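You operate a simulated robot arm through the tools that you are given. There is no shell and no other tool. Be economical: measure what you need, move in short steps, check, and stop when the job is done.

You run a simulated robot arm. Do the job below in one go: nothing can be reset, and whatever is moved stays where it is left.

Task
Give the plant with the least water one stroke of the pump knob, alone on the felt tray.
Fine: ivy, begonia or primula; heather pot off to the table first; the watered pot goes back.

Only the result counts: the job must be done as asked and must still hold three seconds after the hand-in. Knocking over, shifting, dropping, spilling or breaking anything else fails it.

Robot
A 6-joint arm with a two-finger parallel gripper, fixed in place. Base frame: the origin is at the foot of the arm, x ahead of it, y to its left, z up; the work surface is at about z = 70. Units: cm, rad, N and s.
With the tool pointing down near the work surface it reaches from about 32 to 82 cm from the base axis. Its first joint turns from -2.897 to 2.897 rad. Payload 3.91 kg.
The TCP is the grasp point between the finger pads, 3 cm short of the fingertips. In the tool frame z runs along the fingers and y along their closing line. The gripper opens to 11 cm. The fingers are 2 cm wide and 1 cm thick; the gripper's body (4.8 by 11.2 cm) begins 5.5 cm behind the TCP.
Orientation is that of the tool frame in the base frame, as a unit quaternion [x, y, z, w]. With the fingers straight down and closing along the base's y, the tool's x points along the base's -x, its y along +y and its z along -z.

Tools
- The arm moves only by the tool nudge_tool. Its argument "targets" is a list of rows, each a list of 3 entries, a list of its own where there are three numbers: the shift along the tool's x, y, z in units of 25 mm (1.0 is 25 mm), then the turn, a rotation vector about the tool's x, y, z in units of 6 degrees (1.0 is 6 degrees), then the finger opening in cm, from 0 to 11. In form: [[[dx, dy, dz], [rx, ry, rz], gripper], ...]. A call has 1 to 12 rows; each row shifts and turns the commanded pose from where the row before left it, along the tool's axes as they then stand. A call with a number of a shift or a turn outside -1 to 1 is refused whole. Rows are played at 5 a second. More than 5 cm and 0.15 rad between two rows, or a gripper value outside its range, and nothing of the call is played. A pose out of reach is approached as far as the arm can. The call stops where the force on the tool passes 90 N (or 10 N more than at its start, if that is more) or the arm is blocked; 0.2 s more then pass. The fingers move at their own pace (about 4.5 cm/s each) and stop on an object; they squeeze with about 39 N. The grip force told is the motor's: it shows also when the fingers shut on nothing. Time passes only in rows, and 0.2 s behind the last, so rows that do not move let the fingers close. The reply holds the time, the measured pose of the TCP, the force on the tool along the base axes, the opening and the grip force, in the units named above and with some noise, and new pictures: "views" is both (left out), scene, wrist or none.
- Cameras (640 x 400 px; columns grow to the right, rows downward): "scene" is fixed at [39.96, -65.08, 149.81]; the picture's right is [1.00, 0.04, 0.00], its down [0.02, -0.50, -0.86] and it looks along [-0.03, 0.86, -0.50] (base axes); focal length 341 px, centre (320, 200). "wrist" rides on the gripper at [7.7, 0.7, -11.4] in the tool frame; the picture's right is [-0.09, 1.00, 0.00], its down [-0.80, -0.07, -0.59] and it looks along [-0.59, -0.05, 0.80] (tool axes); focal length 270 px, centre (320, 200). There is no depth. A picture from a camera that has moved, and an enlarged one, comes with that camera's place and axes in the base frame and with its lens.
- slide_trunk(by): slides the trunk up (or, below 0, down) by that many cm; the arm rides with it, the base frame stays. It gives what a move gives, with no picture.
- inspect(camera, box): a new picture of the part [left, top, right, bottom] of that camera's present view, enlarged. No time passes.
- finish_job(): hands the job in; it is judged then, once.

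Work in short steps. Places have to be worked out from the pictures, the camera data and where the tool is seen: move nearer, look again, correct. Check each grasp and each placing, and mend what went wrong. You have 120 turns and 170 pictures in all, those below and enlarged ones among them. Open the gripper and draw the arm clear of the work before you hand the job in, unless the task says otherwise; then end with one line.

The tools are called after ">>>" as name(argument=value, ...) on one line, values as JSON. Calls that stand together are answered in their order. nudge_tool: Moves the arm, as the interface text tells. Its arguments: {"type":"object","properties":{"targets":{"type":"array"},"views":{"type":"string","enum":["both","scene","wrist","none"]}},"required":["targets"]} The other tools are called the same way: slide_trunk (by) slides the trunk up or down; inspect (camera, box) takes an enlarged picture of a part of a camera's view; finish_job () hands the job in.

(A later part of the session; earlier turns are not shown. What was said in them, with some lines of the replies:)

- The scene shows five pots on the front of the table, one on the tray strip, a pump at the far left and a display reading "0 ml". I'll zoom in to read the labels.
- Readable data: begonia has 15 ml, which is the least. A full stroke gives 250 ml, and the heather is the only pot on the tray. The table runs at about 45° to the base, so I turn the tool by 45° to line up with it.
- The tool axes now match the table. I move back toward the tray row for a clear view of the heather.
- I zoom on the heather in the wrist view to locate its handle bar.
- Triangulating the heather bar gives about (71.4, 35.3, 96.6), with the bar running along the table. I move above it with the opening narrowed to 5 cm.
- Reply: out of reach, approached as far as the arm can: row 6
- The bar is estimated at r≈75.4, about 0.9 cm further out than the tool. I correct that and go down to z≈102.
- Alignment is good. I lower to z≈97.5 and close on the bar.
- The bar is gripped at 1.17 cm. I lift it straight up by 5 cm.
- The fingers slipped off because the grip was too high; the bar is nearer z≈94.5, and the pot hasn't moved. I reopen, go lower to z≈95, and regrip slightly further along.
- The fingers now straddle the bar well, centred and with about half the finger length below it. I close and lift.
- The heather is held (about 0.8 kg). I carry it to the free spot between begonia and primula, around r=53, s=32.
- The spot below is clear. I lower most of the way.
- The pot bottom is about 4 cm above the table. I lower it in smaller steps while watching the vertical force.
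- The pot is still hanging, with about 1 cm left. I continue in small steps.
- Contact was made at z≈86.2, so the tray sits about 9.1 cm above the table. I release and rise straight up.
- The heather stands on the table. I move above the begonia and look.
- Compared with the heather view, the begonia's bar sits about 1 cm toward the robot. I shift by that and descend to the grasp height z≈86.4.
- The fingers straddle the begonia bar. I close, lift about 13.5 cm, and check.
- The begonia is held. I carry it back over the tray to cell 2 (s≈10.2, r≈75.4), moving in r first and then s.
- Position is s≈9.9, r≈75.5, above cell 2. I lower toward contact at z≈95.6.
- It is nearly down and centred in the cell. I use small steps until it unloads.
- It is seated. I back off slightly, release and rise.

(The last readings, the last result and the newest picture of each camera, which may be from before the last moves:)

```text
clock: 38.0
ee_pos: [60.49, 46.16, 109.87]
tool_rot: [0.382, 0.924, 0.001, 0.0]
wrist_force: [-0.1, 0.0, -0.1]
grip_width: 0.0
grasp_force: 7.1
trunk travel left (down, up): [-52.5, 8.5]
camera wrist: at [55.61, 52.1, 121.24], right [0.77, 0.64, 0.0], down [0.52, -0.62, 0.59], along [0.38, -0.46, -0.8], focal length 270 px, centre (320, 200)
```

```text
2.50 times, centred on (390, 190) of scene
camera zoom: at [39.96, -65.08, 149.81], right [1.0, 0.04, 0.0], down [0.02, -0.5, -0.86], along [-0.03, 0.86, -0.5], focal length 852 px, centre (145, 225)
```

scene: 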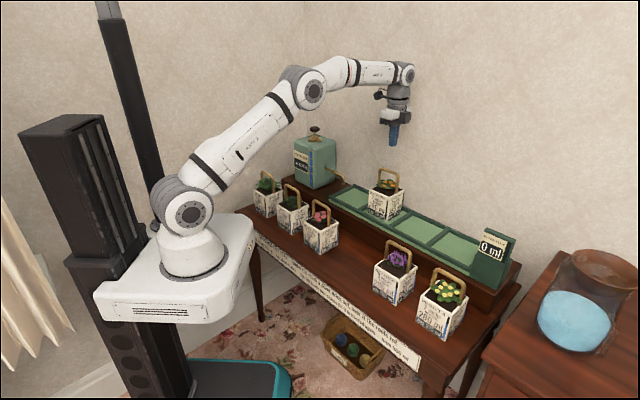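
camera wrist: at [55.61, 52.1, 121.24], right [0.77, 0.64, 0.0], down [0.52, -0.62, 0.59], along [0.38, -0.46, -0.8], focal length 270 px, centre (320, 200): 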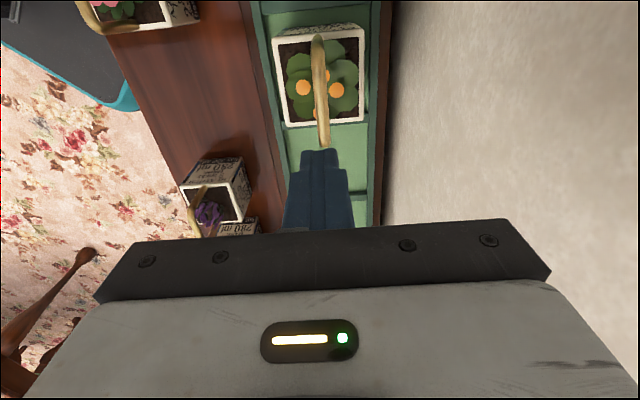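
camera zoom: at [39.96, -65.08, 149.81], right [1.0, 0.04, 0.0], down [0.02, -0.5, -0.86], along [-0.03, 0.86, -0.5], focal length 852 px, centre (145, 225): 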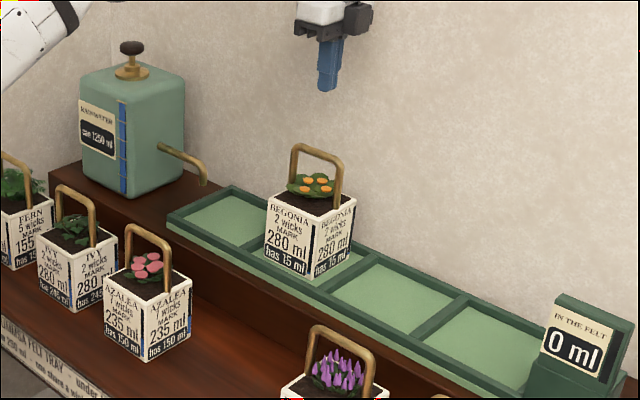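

The begonia is alone on the tray. From two views the pump knob is near (32.6, 76.8, ~102), radius ≈83, so I raise the trunk for reach and swing toward it with closed fingers.

>>> slide_trunk(by=8)

>>> nudge_tool(targets=[[[1, -0.5, 0], [0, 0, 0], 0], [[1, -0.5, 0], [0, 0, 0], 0], [[1, -0.5, 0], [0, 0, 0], 0], [[1, -0.5, 0], [0, 0, 0], 0], [[1, 0, 0], [0, 0, 0], 0], [[1, 0, 0], [0, 0, 0], 0], [[1, 0, 0], [0, 0, 0], 0], [[1, 0, 0], [0, 0, 0], 0], [[0, 0, 0], [0, 0, -0.92], 0], [[0, 0, 0], [0, 0, -0.92], 0], [[0, 0, 0], [0, 0, -0.92], 0], [[0, 0, 0], [0, 0, -0.92], 0]])

```text
clock: 39.2
ee_pos: [60.49, 46.12, 117.73]
tool_rot: [0.382, 0.924, 0.0, -0.001]
wrist_force: [-0.3, -0.5, 0.5]
grip_width: 0.0
grasp_force: 37.4
trunk travel left (down, up): [-60.5, 0.5]
```

```text
clock: 41.8
ee_pos: [42.81, 56.79, 117.68]
tool_rot: [0.197, 0.98, 0.0, 0.0]
wrist_force: [0.3, 0.2, -0.4]
grip_width: 0.02
grasp_force: 37.9
trunk travel left (down, up): [-60.5, 0.5]
camera wrist: at [36.07, 60.39, 129.26], right [0.47, 0.88, 0.0], down [0.71, -0.38, 0.59], along [0.53, -0.28, -0.8], focal length 270 px, centre (320, 200)
```

scene: 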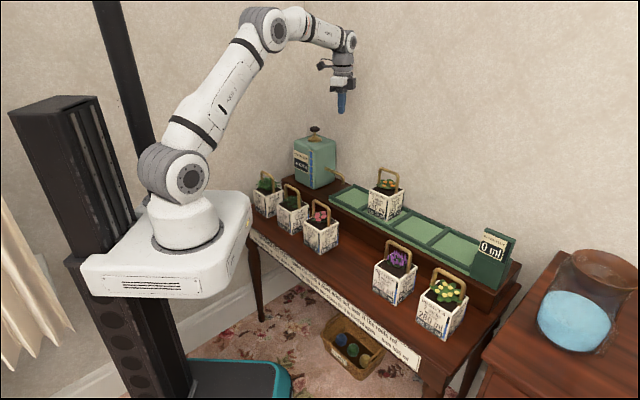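
wrist: 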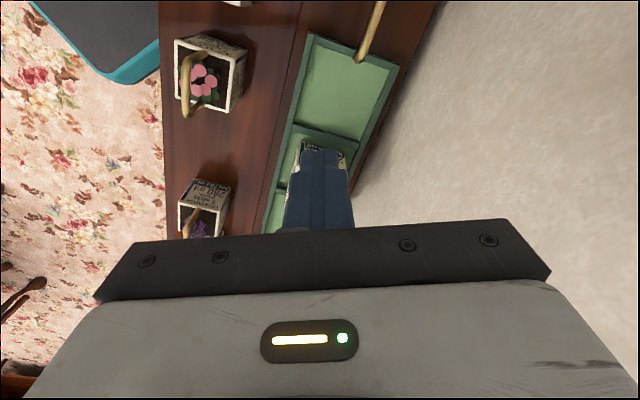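

The tool's y now points radially. I move over to the knob's bearing while staying about 8 cm short radially, then look.

>>> nudge_tool(targets=[[[1, 0.3, 0], [0, 0, 0], 0], [[1, 0.3, 0], [0, 0, 0], 0], [[1, 0.3, 0], [0, 0, 0], 0], [[1, 0.3, 0], [0, 0, 0], 0], [[1, 0.3, 0], [0, 0, 0], 0], [[1, 0.3, 0], [0, 0, 0], 0], [[0.9, 0.3, 0], [0, 0, 0], 0], [[0, 0, 0], [0, 0, 0], 0]])

```text
clock: 43.6
ee_pos: [28.93, 68.37, 117.6]
tool_rot: [0.199, 0.98, 0.0, 0.0]
wrist_force: [0.5, -0.5, 0.1]
grip_width: 0.01
grasp_force: 37.9
trunk travel left (down, up): [-60.5, 0.5]
camera wrist: at [22.25, 71.96, 129.2], right [0.47, 0.88, 0.0], down [0.71, -0.38, 0.59], along [0.53, -0.28, -0.8], focal length 270 px, centre (320, 200)
```

scene: 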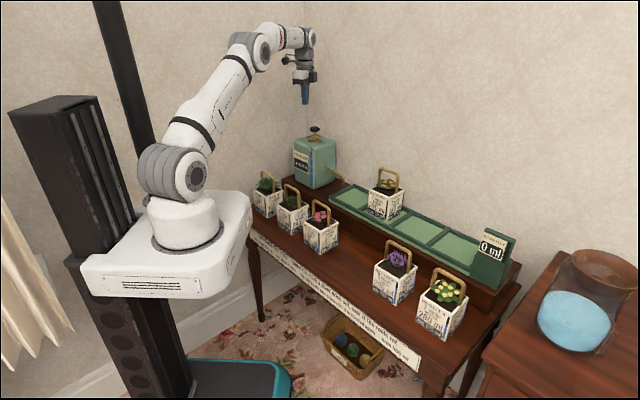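
wrist: 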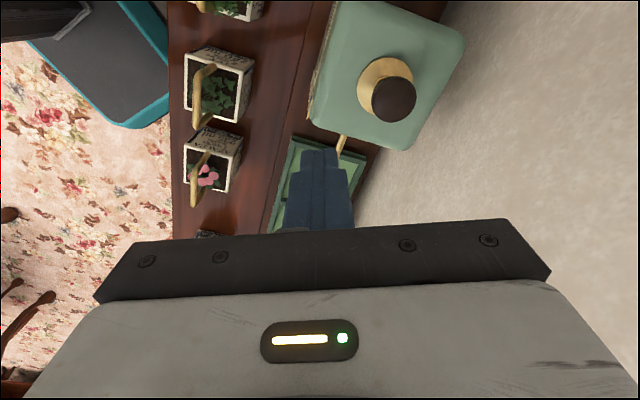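

The knob top is refined to about (32.8, 74.6, 102.7). I move over it at z≈111 and see whether the reach holds with the tool vertical.

>>> nudge_tool(targets=[[[-0.12, 0.7, 0], [0, 0, 0], 0], [[-0.12, 0.7, 0.3], [0, 0, 0], 0], [[-0.12, 0.7, 0.5], [0, 0, 0], 0], [[-0.12, 0.75, 0.6], [0, 0, 0], 0], [[0, 0, 0.6], [0, 0, 0], 0], [[0, 0, 0.6], [0, 0, 0], 0], [[0, 0, 0], [0, 0, 0], 0]])

```text
clock: 45.2
ee_pos: [31.34, 70.89, 111.3]
tool_rot: [0.199, 0.98, 0.0, 0.0]
wrist_force: [0.2, -0.2, -0.1]
grip_width: 0.0
grasp_force: 37.9
out of reach, approached as far as the arm can: row 2, 3, 4
trunk travel left (down, up): [-60.5, 0.5]
camera wrist: at [24.62, 74.55, 122.79], right [0.47, 0.88, 0.0], down [0.71, -0.38, 0.59], along [0.53, -0.28, -0.8], focal length 270 px, centre (320, 200)
```

scene: 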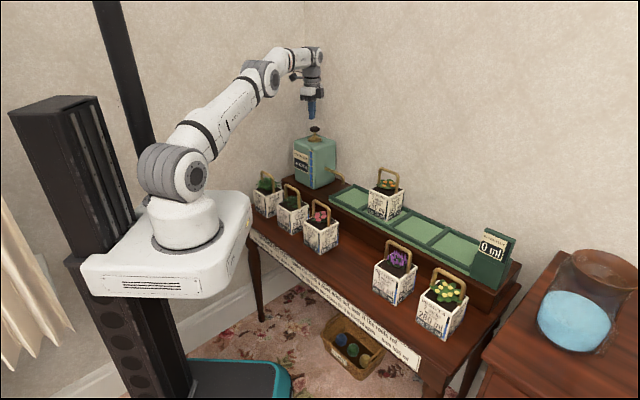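
wrist: 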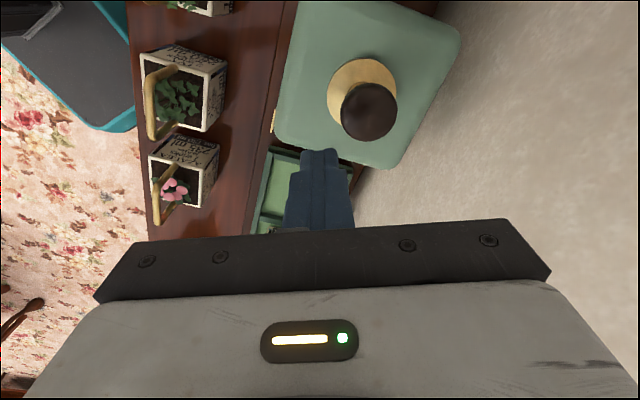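

I'm about 3.9 cm short radially. I go lower, to z≈108.5, and try outward again.

>>> nudge_tool(targets=[[[0.1, 0.2, 0.6], [0, 0, 0], 0], [[0, 0.45, 0.4], [0, 0, 0], 0], [[0, 0.45, 0], [0, 0, 0], 0], [[0, 0.45, 0], [0, 0, 0], 0], [[0, 0, 0], [0, 0, 0], 0]], views="wrist")

```text
clock: 46.4
ee_pos: [31.48, 72.21, 108.72]
tool_rot: [0.199, 0.98, 0.001, 0.0]
wrist_force: [-1.0, 0.7, 0.5]
grip_width: 0.01
grasp_force: 38.2
out of reach, approached as far as the arm can: row 2, 3, 4
trunk travel left (down, up): [-60.5, 0.5]
camera wrist: at [24.83, 75.72, 120.23], right [0.47, 0.88, 0.0], down [0.71, -0.38, 0.59], along [0.53, -0.28, -0.8], focal length 270 px, centre (320, 200)
```

wrist: 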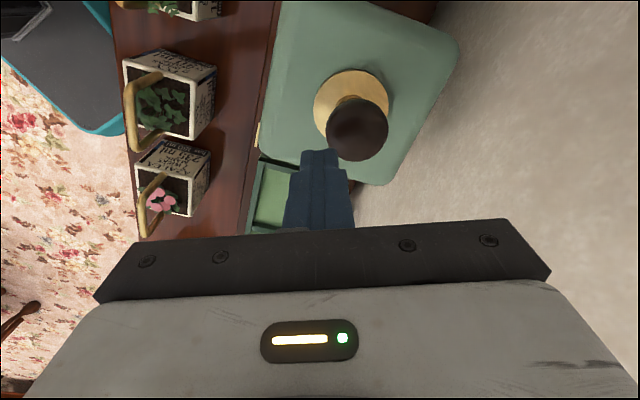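

Vertical reach ends at about 78.7 cm radius. I tilt the fingers outward by 24° to gain reach.

>>> nudge_tool(targets=[[[0, 0, -0.4], [-1, 0, 0], 0], [[0, 0, -0.2], [-1, 0, 0], 0], [[0, 0, 0], [-1, 0, 0], 0], [[0, 0, 0], [-1, 0, 0], 0], [[0, 0, 0], [0, 0, 0], 0]])

```text
clock: 47.6
ee_pos: [31.58, 71.99, 110.24]
tool_rot: [0.194, 0.958, 0.205, 0.041]
wrist_force: [0.3, 1.2, -0.4]
grip_width: 0.0
grasp_force: 37.4
trunk travel left (down, up): [-60.5, 0.5]
camera wrist: at [22.97, 71.29, 121.01], right [0.43, 0.8, 0.41], down [0.62, -0.59, 0.51], along [0.65, 0.03, -0.76], focal length 270 px, centre (320, 200)
```

scene: 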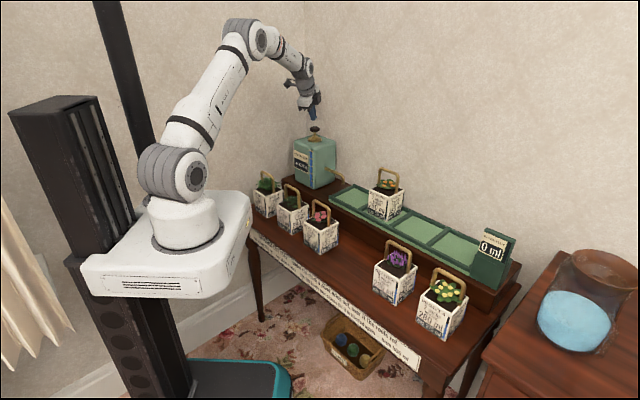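
wrist: 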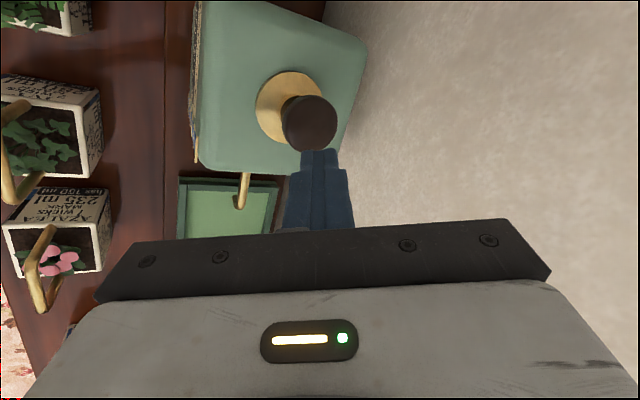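

The tilt works. I move to hover about 1 cm above the knob (TCP radial ≈81, z≈107).

>>> nudge_tool(targets=[[[0.14, 0.39, 0], [0, 0, 0], 0], [[0, 0, 0.8], [0, 0, 0], 0], [[0, 0, 0.69], [0, 0, 0], 0], [[0, 0, 0], [0, 0, 0], 0]])

>>> inspect(camera="scene", box=[280, 80, 360, 180])

>>> inspect(camera="wrist", box=[240, 60, 400, 240])

```text
clock: 48.6
ee_pos: [32.06, 74.52, 107.21]
tool_rot: [0.194, 0.959, 0.203, 0.041]
wrist_force: [-0.2, 0.1, -0.2]
grip_width: 0.0
grasp_force: 37.9
trunk travel left (down, up): [-60.5, 0.5]
camera wrist: at [23.58, 73.64, 118.01], right [0.43, 0.8, 0.41], down [0.62, -0.59, 0.51], along [0.65, 0.03, -0.76], focal length 270 px, centre (320, 200)
```

scene: 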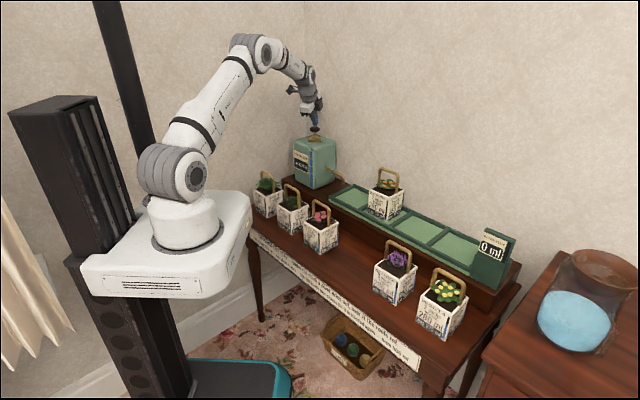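
wrist: 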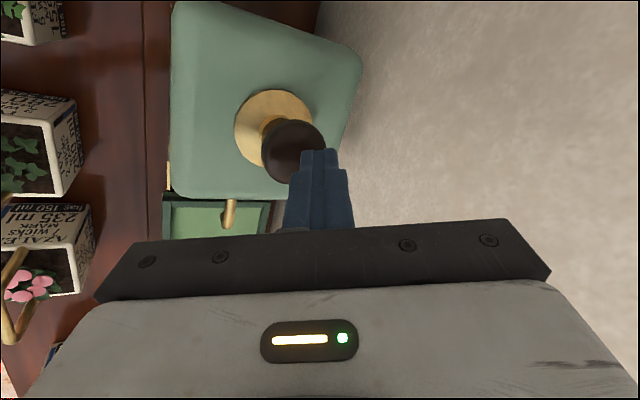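

```text
4.00 times, centred on (320, 130) of scene
camera zoom: at [39.96, -65.08, 149.81], right [1.0, 0.04, 0.0], down [0.02, -0.5, -0.86], along [-0.03, 0.86, -0.5], focal length 1363 px, centre (320, 480)
```

zoom: 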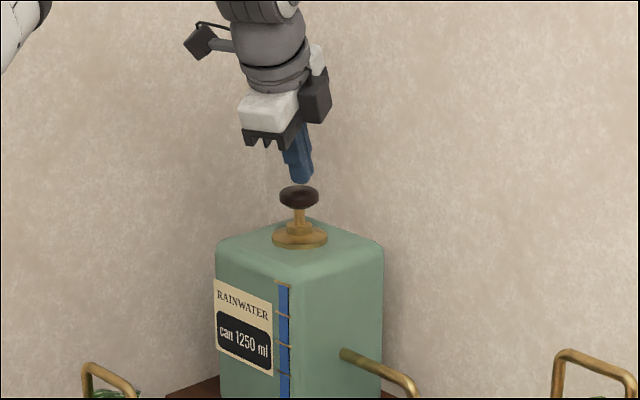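

```text
2.22 times, centred on (320, 150) of wrist
camera zoom: at [23.58, 73.64, 118.01], right [0.43, 0.8, 0.41], down [0.62, -0.59, 0.51], along [0.65, 0.03, -0.76], focal length 601 px, centre (320, 311)
```

zoom: 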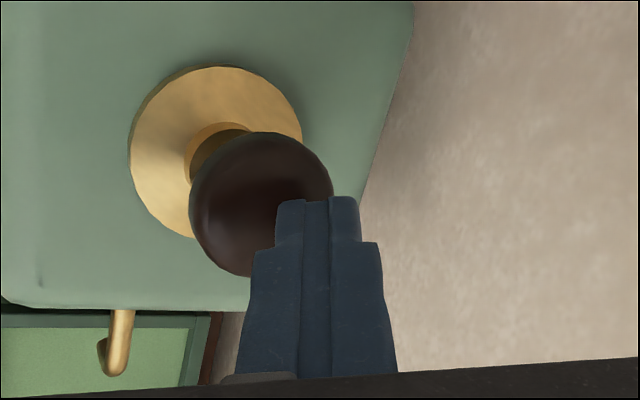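

The lower fingertip edge sits over the knob centre, and the visible shaft suggests a stroke of about 2–2.5 cm. I press straight down.

>>> nudge_tool(targets=[[[0, -0.08, 0.183], [0, 0, 0], 0], [[0, -0.08, 0.183], [0, 0, 0], 0], [[0, -0.08, 0.183], [0, 0, 0], 0], [[0, 0, 0], [0, 0, 0], 0]], views="none")

>>> inspect(camera="scene", box=[280, 80, 360, 180])

>>> inspect(camera="wrist", box=[240, 60, 400, 240])

```text
clock: 49.6
ee_pos: [32.16, 74.49, 105.77]
tool_rot: [0.194, 0.959, 0.204, 0.041]
wrist_force: [-0.2, 0.4, 6.3]
grip_width: 0.02
grasp_force: 37.6
trunk travel left (down, up): [-60.5, 0.5]
```

```text
4.00 times, centred on (320, 130) of scene
camera zoom: at [39.96, -65.08, 149.81], right [1.0, 0.04, 0.0], down [0.02, -0.5, -0.86], along [-0.03, 0.86, -0.5], focal length 1363 px, centre (320, 480)
```

zoom: 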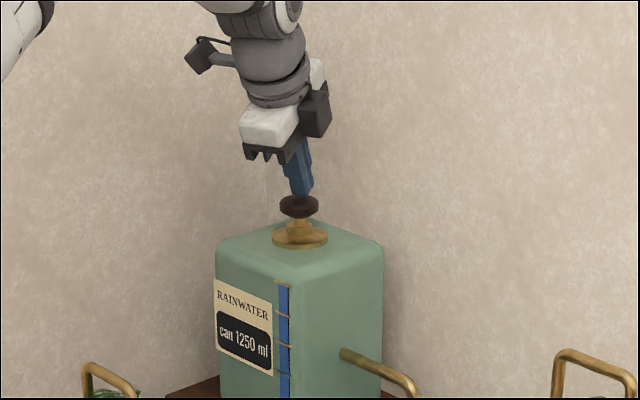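

```text
2.22 times, centred on (320, 150) of wrist
camera zoom: at [23.58, 73.61, 116.61], right [0.43, 0.8, 0.41], down [0.62, -0.59, 0.51], along [0.65, 0.03, -0.76], focal length 601 px, centre (320, 311)
```

zoom: 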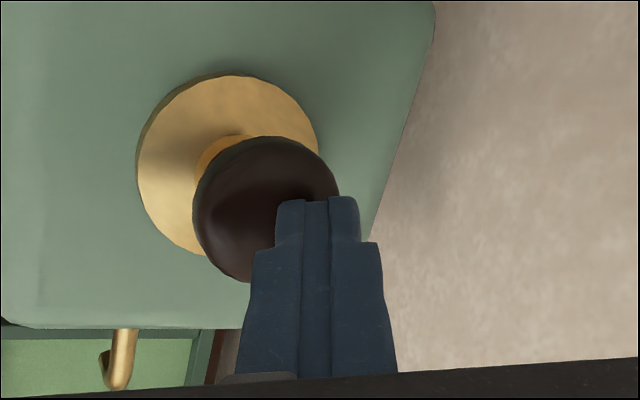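

The knob is moving under light force. I continue straight down to the end of the stroke.

>>> nudge_tool(targets=[[[0, -0.08, 0.183], [0, 0, 0], 0], [[0, -0.08, 0.183], [0, 0, 0], 0], [[0, 0, 0], [0, 0, 0], 0]], views="scene")

>>> inspect(camera="scene", box=[280, 80, 360, 180])

```text
clock: 50.4
ee_pos: [32.24, 74.37, 105.1]
tool_rot: [0.194, 0.958, 0.207, 0.042]
wrist_force: [-1.2, 3.1, 23.6]
grip_width: 0.02
grasp_force: 37.6
trunk travel left (down, up): [-60.5, 0.5]
```

scene: 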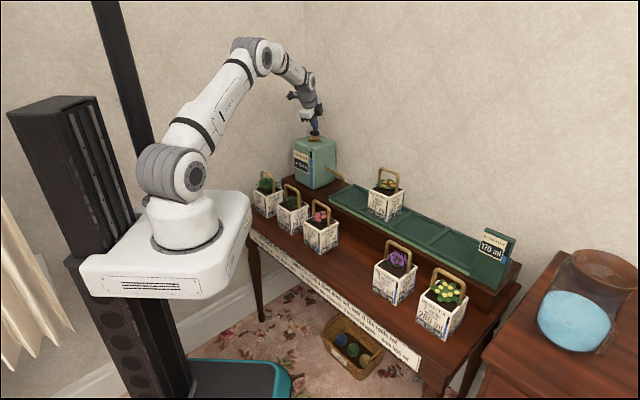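

```text
4.00 times, centred on (320, 130) of scene
camera zoom: at [39.96, -65.08, 149.81], right [1.0, 0.04, 0.0], down [0.02, -0.5, -0.86], along [-0.03, 0.86, -0.5], focal length 1363 px, centre (320, 480)
```

zoom: 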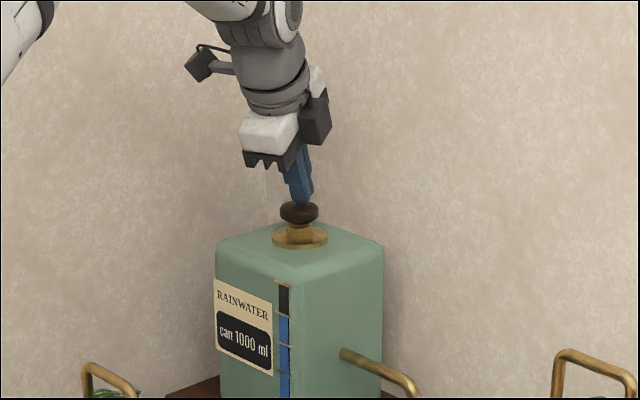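

The can fell from 1250 to 1000 ml, so that was one full stroke, and the felt already reads 170 ml. I lift straight off the knob.

>>> nudge_tool(targets=[[[0, 0.16, -0.366], [0, 0, 0], 0], [[0, 0.24, -0.55], [0, 0, 0], 0], [[0, 0.32, -0.73], [0, 0, 0], 0], [[0, 0.32, -0.73], [0, 0, 0], 0], [[0, -0.5, -0.8], [0, 0, 0], 0], [[0, -0.8, -0.3], [0, 0, 0], 0], [[0, 0, 0], [0, 0, 0], 0]], views="scene")

>>> inspect(camera="scene", box=[270, 110, 510, 270])

>>> inspect(camera="scene", box=[350, 160, 430, 230])

```text
clock: 52.0
ee_pos: [30.54, 70.69, 112.28]
tool_rot: [0.194, 0.959, 0.204, 0.042]
wrist_force: [0.2, 0.2, -0.2]
grip_width: 0.01
grasp_force: 37.7
trunk travel left (down, up): [-60.5, 0.5]
```

scene: 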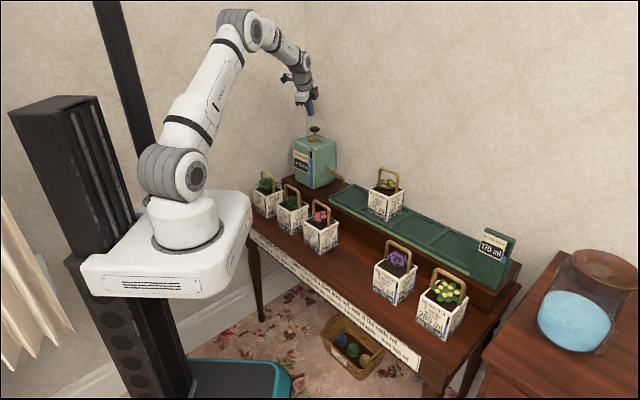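

```text
2.50 times, centred on (390, 190) of scene
camera zoom: at [39.96, -65.08, 149.81], right [1.0, 0.04, 0.0], down [0.02, -0.5, -0.86], along [-0.03, 0.86, -0.5], focal length 852 px, centre (145, 225)
```

zoom: 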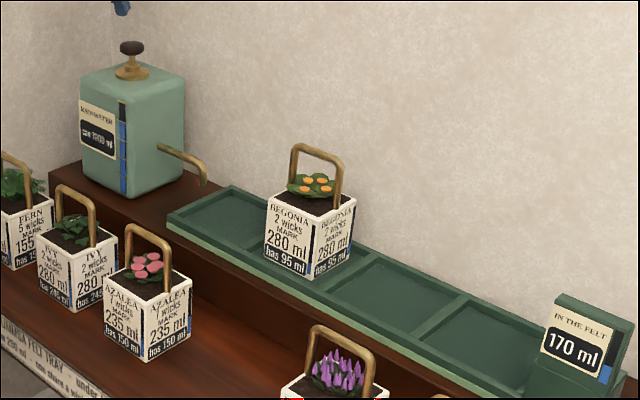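

```text
5.71 times, centred on (390, 195) of scene
camera zoom: at [39.96, -65.08, 149.81], right [1.0, 0.04, 0.0], down [0.02, -0.5, -0.86], along [-0.03, 0.86, -0.5], focal length 1947 px, centre (-80, 229)
```

zoom: 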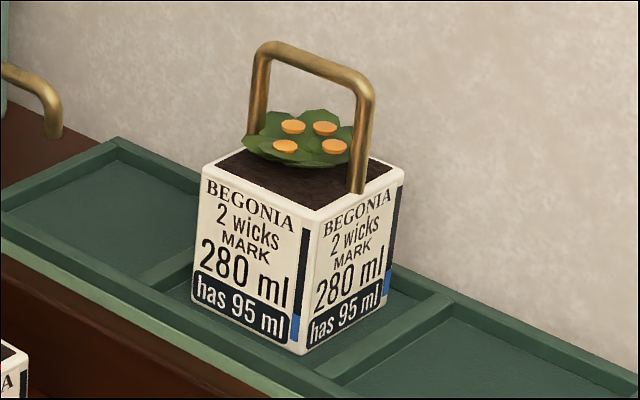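

The begonia took up water and now reads 95 ml, with 170 ml kept in the felt. I untilt, restore the yaw, and head back to the begonia.

>>> nudge_tool(targets=[[[0, -0.8, -0.6], [0, 0, 0], 0], [[0, -0.8, -0.6], [0, 0, 0], 0], [[0, 0, 0], [1, 0, 0], 0], [[0, 0, 0], [1, 0, 0], 0], [[0, 0, 0], [1, 0, 0], 0], [[0, 0, 0], [1, 0, 0], 0], [[0, 0, 0], [0, 0, 0.92], 0], [[0, 0, 0], [0, 0, 0.92], 0], [[0, 0, 0], [0, 0, 0.92], 0], [[0, 0, 0], [0, 0, 0.92], 4.5], [[0, 0, 0], [0, 0, 0], 4.5]], views="none")

```text
clock: 54.4
ee_pos: [28.57, 66.1, 113.52]
tool_rot: [0.383, 0.924, 0.0, 0.0]
wrist_force: [-0.2, -1.1, 0.1]
grip_width: 4.5
grasp_force: 0.2
trunk travel left (down, up): [-60.5, 0.5]
```

I travel along the table toward the begonia on the tray, stepping back in r only at the end.

>>> nudge_tool(targets=[[[-1, 0, 0], [0, 0, 0], 4.5], [[-1, 0, 0], [0, 0, 0], 4.5], [[-1, 0, 0], [0, 0, 0], 4.5], [[-1, 0, 0], [0, 0, 0], 4.5], [[-1, 0, 0], [0, 0, 0], 4.5], [[-1, 0, 0], [0, 0, 0], 4.5], [[-1, 0, 0], [0, 0, 0], 4.5], [[-1, 0, 0], [0, 0, 0], 4.5], [[-1, 0, 0], [0, 0, 0], 4.5], [[-1, 0, 0], [0, 0, 0], 4.5], [[-1, 0, 0], [0, 0, 0], 4.5], [[-1, 0.4, 0], [0, 0, 0], 4.5]], views="none")

>>> nudge_tool(targets=[[[-1, 0.8, 0], [0, 0, 0], 4.5], [[-1, 0.8, 0], [0, 0, 0], 4.5], [[-0.66, 0.8, 0.2], [0, 0, 0], 4.5], [[0, 0.64, 0.6], [0, 0, 0], 4.5], [[0, 0, 0.8], [0, 0, 0], 4.5], [[0, 0, 0.8], [0, 0, 0], 4.5], [[0, 0, 0], [0, 0, 0], 4.5]])

```text
clock: 57.0
ee_pos: [50.78, 45.64, 113.5]
tool_rot: [0.382, 0.924, -0.001, -0.001]
wrist_force: [1.0, -0.8, 0.7]
grip_width: 4.5
grasp_force: 0.0
trunk travel left (down, up): [-60.5, 0.5]
```

```text
clock: 58.6
ee_pos: [60.69, 46.33, 107.3]
tool_rot: [0.383, 0.924, 0.0, -0.001]
wrist_force: [0.1, 0.5, -0.2]
grip_width: 4.5
grasp_force: 0.0
trunk travel left (down, up): [-60.5, 0.5]
camera wrist: at [55.85, 52.15, 118.97], right [0.77, 0.64, 0.0], down [0.52, -0.62, 0.59], along [0.38, -0.46, -0.8], focal length 270 px, centre (320, 200)
```

scene: 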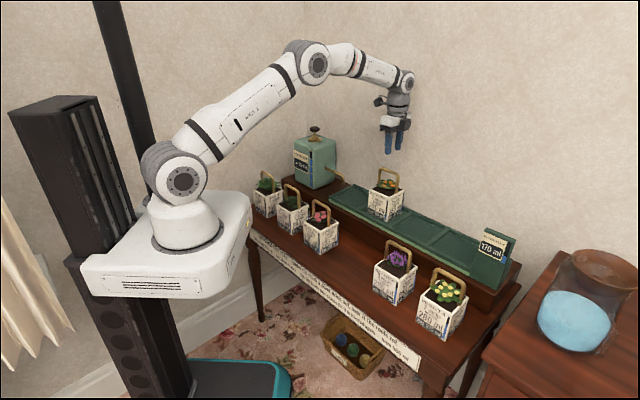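
wrist: 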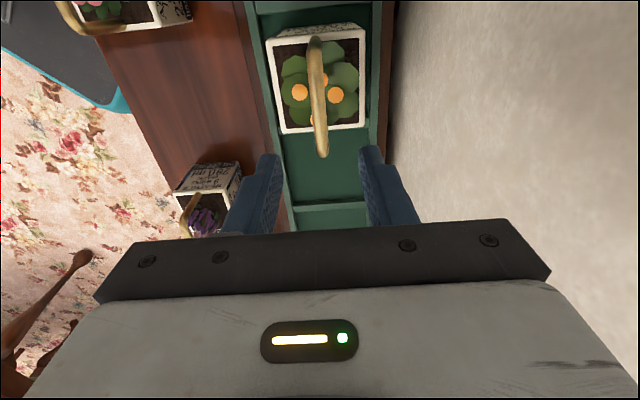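

Aligned over the bar. I descend to z≈95.7, grip, and lift 5 cm.

>>> nudge_tool(targets=[[[0, -0.04, 1], [0, 0, 0], 4.5], [[0, 0, 1], [0, 0, 0], 4.5], [[0, 0, 1], [0, 0, 0], 4.5], [[0, 0, 0.9], [0, 0, 0], 4.5], [[0, 0, 0.75], [0, 0, 0], 4.5], [[0, 0, 0], [0, 0, 0], 0], [[0, 0, 0], [0, 0, 0], 0], [[0, 0, 0], [0, 0, 0], 0], [[0, 0, -0.4], [0, 0, 0], 0], [[0, 0, -0.6], [0, 0, 0], 0], [[0, 0, -0.6], [0, 0, 0], 0], [[0, 0, -0.6], [0, 0, 0], 0]])

```text
clock: 61.2
ee_pos: [60.56, 46.05, 101.43]
tool_rot: [0.382, 0.924, 0.0, 0.0]
wrist_force: [0.0, 0.0, -5.4]
grip_width: 1.17
grasp_force: 39.2
trunk travel left (down, up): [-60.5, 0.5]
camera wrist: at [55.78, 52.07, 112.86], right [0.77, 0.64, 0.0], down [0.52, -0.62, 0.59], along [0.38, -0.46, -0.8], focal length 270 px, centre (320, 200)
```

scene: 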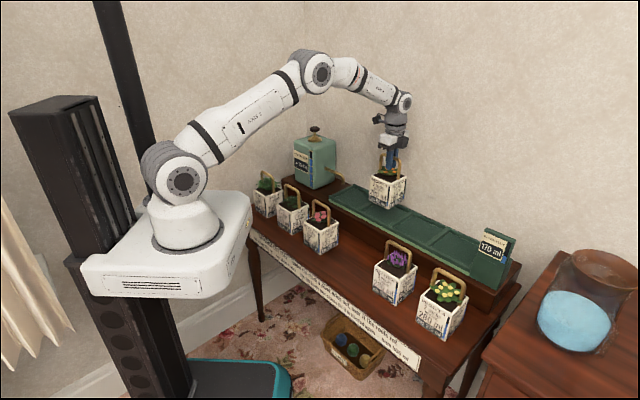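
wrist: 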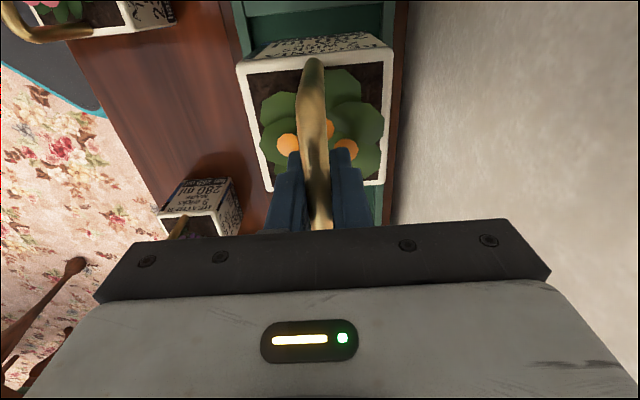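

Held again. I carry it back to its original spot at (48.05, 25.9), shifting s first and then r.

>>> nudge_tool(targets=[[[-0.5, -0.3, 0], [0, 0, 0], 0], [[-0.8, -0.8, 0], [0, 0, 0], 0], [[-0.8, -0.9, 0], [0, 0, 0], 0], [[-0.06, -0.9, 0], [0, 0, 0], 0], [[0, -0.9, 0], [0, 0, 0], 0], [[0, -0.9, 0], [0, 0, 0], 0], [[0, -0.9, 0], [0, 0, 0], 0], [[0, -0.9, 0], [0, 0, 0], 0], [[0, -0.9, 0], [0, 0, 0], 0], [[0, -0.9, 0], [0, 0, 0], 0], [[0, -0.94, 0], [0, 0, 0], 0], [[0, 0, 0], [0, 0, 0], 0]])

```text
clock: 63.8
ee_pos: [48.14, 26.12, 101.36]
tool_rot: [0.382, 0.924, 0.001, 0.0]
wrist_force: [-0.4, -0.1, -5.7]
grip_width: 1.15
grasp_force: 39.4
trunk travel left (down, up): [-60.5, 0.5]
camera wrist: at [43.27, 31.95, 112.82], right [0.77, 0.64, 0.0], down [0.52, -0.62, 0.59], along [0.38, -0.46, -0.8], focal length 270 px, centre (320, 200)
```

scene: 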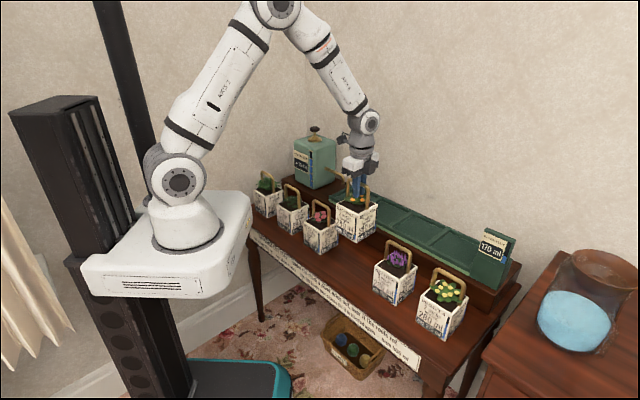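
wrist: 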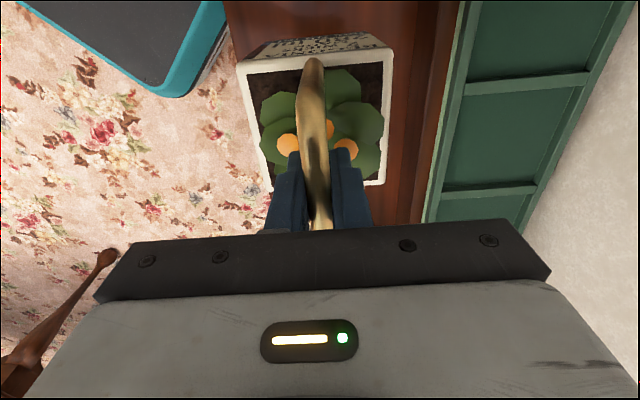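

It's above the spot, with the expected contact at z≈86.5. I lower to about 87.

>>> nudge_tool(targets=[[[0, -0.05, 0.8], [0, 0, 0], 0], [[0, 0, 0.8], [0, 0, 0], 0], [[0, 0, 0.8], [0, 0, 0], 0], [[0, 0, 0.8], [0, 0, 0], 0], [[0, 0, 0.8], [0, 0, 0], 0], [[0, 0, 0.8], [0, 0, 0], 0], [[0, 0, 0.6], [0, 0, 0], 0], [[0, 0, 0.3], [0, 0, 0], 0], [[0, 0, 0], [0, 0, 0], 0]], views="none")

>>> nudge_tool(targets=[[[0, 0, 0.1], [0, 0, 0], 0], [[0, 0, 0], [0, 0, 0], 0]], views="none")

>>> nudge_tool(targets=[[[0, 0, 0.08], [0, 0, 0], 0], [[0, 0, 0], [0, 0, 0], 0]], views="none")

```text
clock: 65.8
ee_pos: [47.95, 26.0, 87.05]
tool_rot: [0.382, 0.924, 0.0, 0.001]
wrist_force: [-0.1, 0.8, -5.9]
grip_width: 1.13
grasp_force: 39.3
trunk travel left (down, up): [-60.5, 0.5]
```

```text
clock: 66.4
ee_pos: [47.99, 25.93, 86.86]
tool_rot: [0.382, 0.924, 0.0, 0.0]
wrist_force: [-0.8, -0.6, -5.4]
grip_width: 1.13
grasp_force: 38.9
trunk travel left (down, up): [-60.5, 0.5]
```

```text
clock: 67.0
ee_pos: [48.06, 26.05, 86.63]
tool_rot: [0.383, 0.924, 0.0, 0.0]
wrist_force: [0.6, -0.3, -4.8]
grip_width: 1.17
grasp_force: 38.8
trunk travel left (down, up): [-60.5, 0.5]
```

Still hanging by a hair, so I take two more tiny steps.

>>> nudge_tool(targets=[[[0, 0, 0.06], [0, 0, 0], 0], [[0, 0, 0], [0, 0, 0], 0]], views="none")

>>> nudge_tool(targets=[[[0, 0, 0.05], [0, 0, 0], 0], [[0, 0, 0], [0, 0, 0], 0]], views="none")

```text
clock: 67.6
ee_pos: [47.96, 25.96, 86.53]
tool_rot: [0.383, 0.924, 0.0, 0.0]
wrist_force: [1.2, 1.1, 5.5]
grip_width: 1.15
grasp_force: 38.7
trunk travel left (down, up): [-60.5, 0.5]
```

```text
clock: 68.2
ee_pos: [47.99, 26.04, 86.53]
tool_rot: [0.381, 0.924, 0.002, 0.002]
wrist_force: [4.0, 3.6, 25.6]
grip_width: 1.16
grasp_force: 38.5
trunk travel left (down, up): [-60.5, 0.5]
```

The pot is down. I relieve the pressure, release and rise clear.

>>> nudge_tool(targets=[[[0, 0, -0.09], [0, 0, 0], 0], [[0, 0, 0], [0, 0, 0], 4.5], [[0, 0, 0], [0, 0, 0], 4.5], [[0, 0, 0], [0, 0, 0], 4.5], [[0, 0, -0.6], [0, 0, 0], 4.5], [[0, 0, -1], [0, 0, 0], 4.5], [[0, 0, -1], [0, 0, 0], 4.5], [[0, 0, -1], [0, 0, 0], 4.5], [[0, 0, -1], [0, 0, 0], 4.5], [[0, 0, -1], [0, 0, 0], 6], [[0, 0, -1], [0, 0, 0], 8], [[0, 0, -1], [0, 0, 0], 8]])

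>>> inspect(camera="scene", box=[240, 120, 520, 345])

```text
clock: 70.8
ee_pos: [48.07, 25.97, 105.7]
tool_rot: [0.382, 0.924, 0.0, 0.0]
wrist_force: [-0.4, -0.7, -0.3]
grip_width: 8.0
grasp_force: 0.0
trunk travel left (down, up): [-60.5, 0.5]
camera wrist: at [43.2, 31.81, 117.16], right [0.77, 0.64, 0.0], down [0.52, -0.62, 0.59], along [0.38, -0.46, -0.8], focal length 270 px, centre (320, 200)
```

scene: 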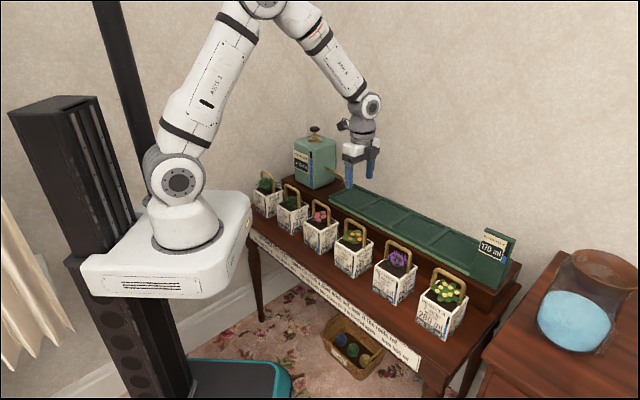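
wrist: 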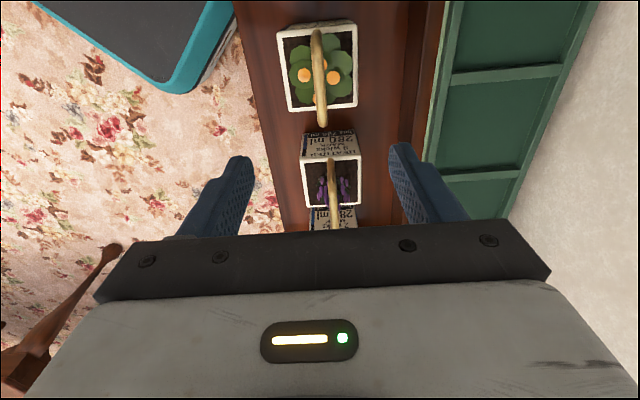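

```text
1.78 times, centred on (380, 232) of scene
camera zoom: at [39.96, -65.08, 149.81], right [1.0, 0.04, 0.0], down [0.02, -0.5, -0.86], along [-0.03, 0.86, -0.5], focal length 606 px, centre (213, 142)
```

zoom: 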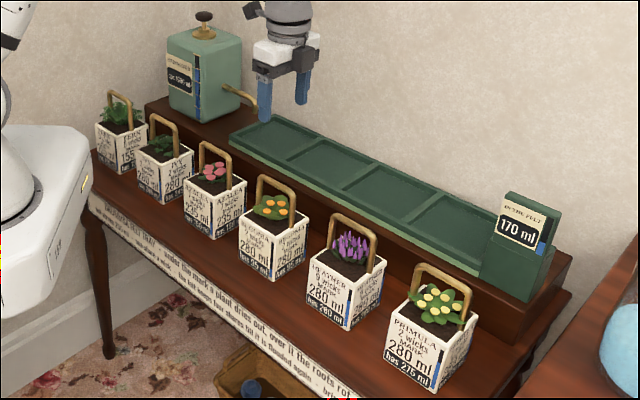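

Begonia is back at its place with 95 ml, the heather is on the table, the tray is empty and everything is upright. I raise the arm a bit more and then hand in.

>>> nudge_tool(targets=[[[0, 0, -1], [0, 0, 0], 8], [[0, 0, -1], [0, 0, 0], 8], [[0, 0, -1], [0, 0, 0], 8], [[0, 0, 0], [0, 0, 0], 8]], views="none")

>>> finish_job()

```text
clock: 71.8
ee_pos: [48.06, 25.98, 113.1]
tool_rot: [0.382, 0.924, 0.0, 0.0]
wrist_force: [-0.2, 0.1, 0.1]
grip_width: 8.0
grasp_force: 0.0
trunk travel left (down, up): [-60.5, 0.5]
```

```text
The job is handed in.
```

The begonia had the least water, so it got one full pump stroke alone on the felt tray, going from 15 to 95 ml; it is back in its place, and the heather pot stays on the table.
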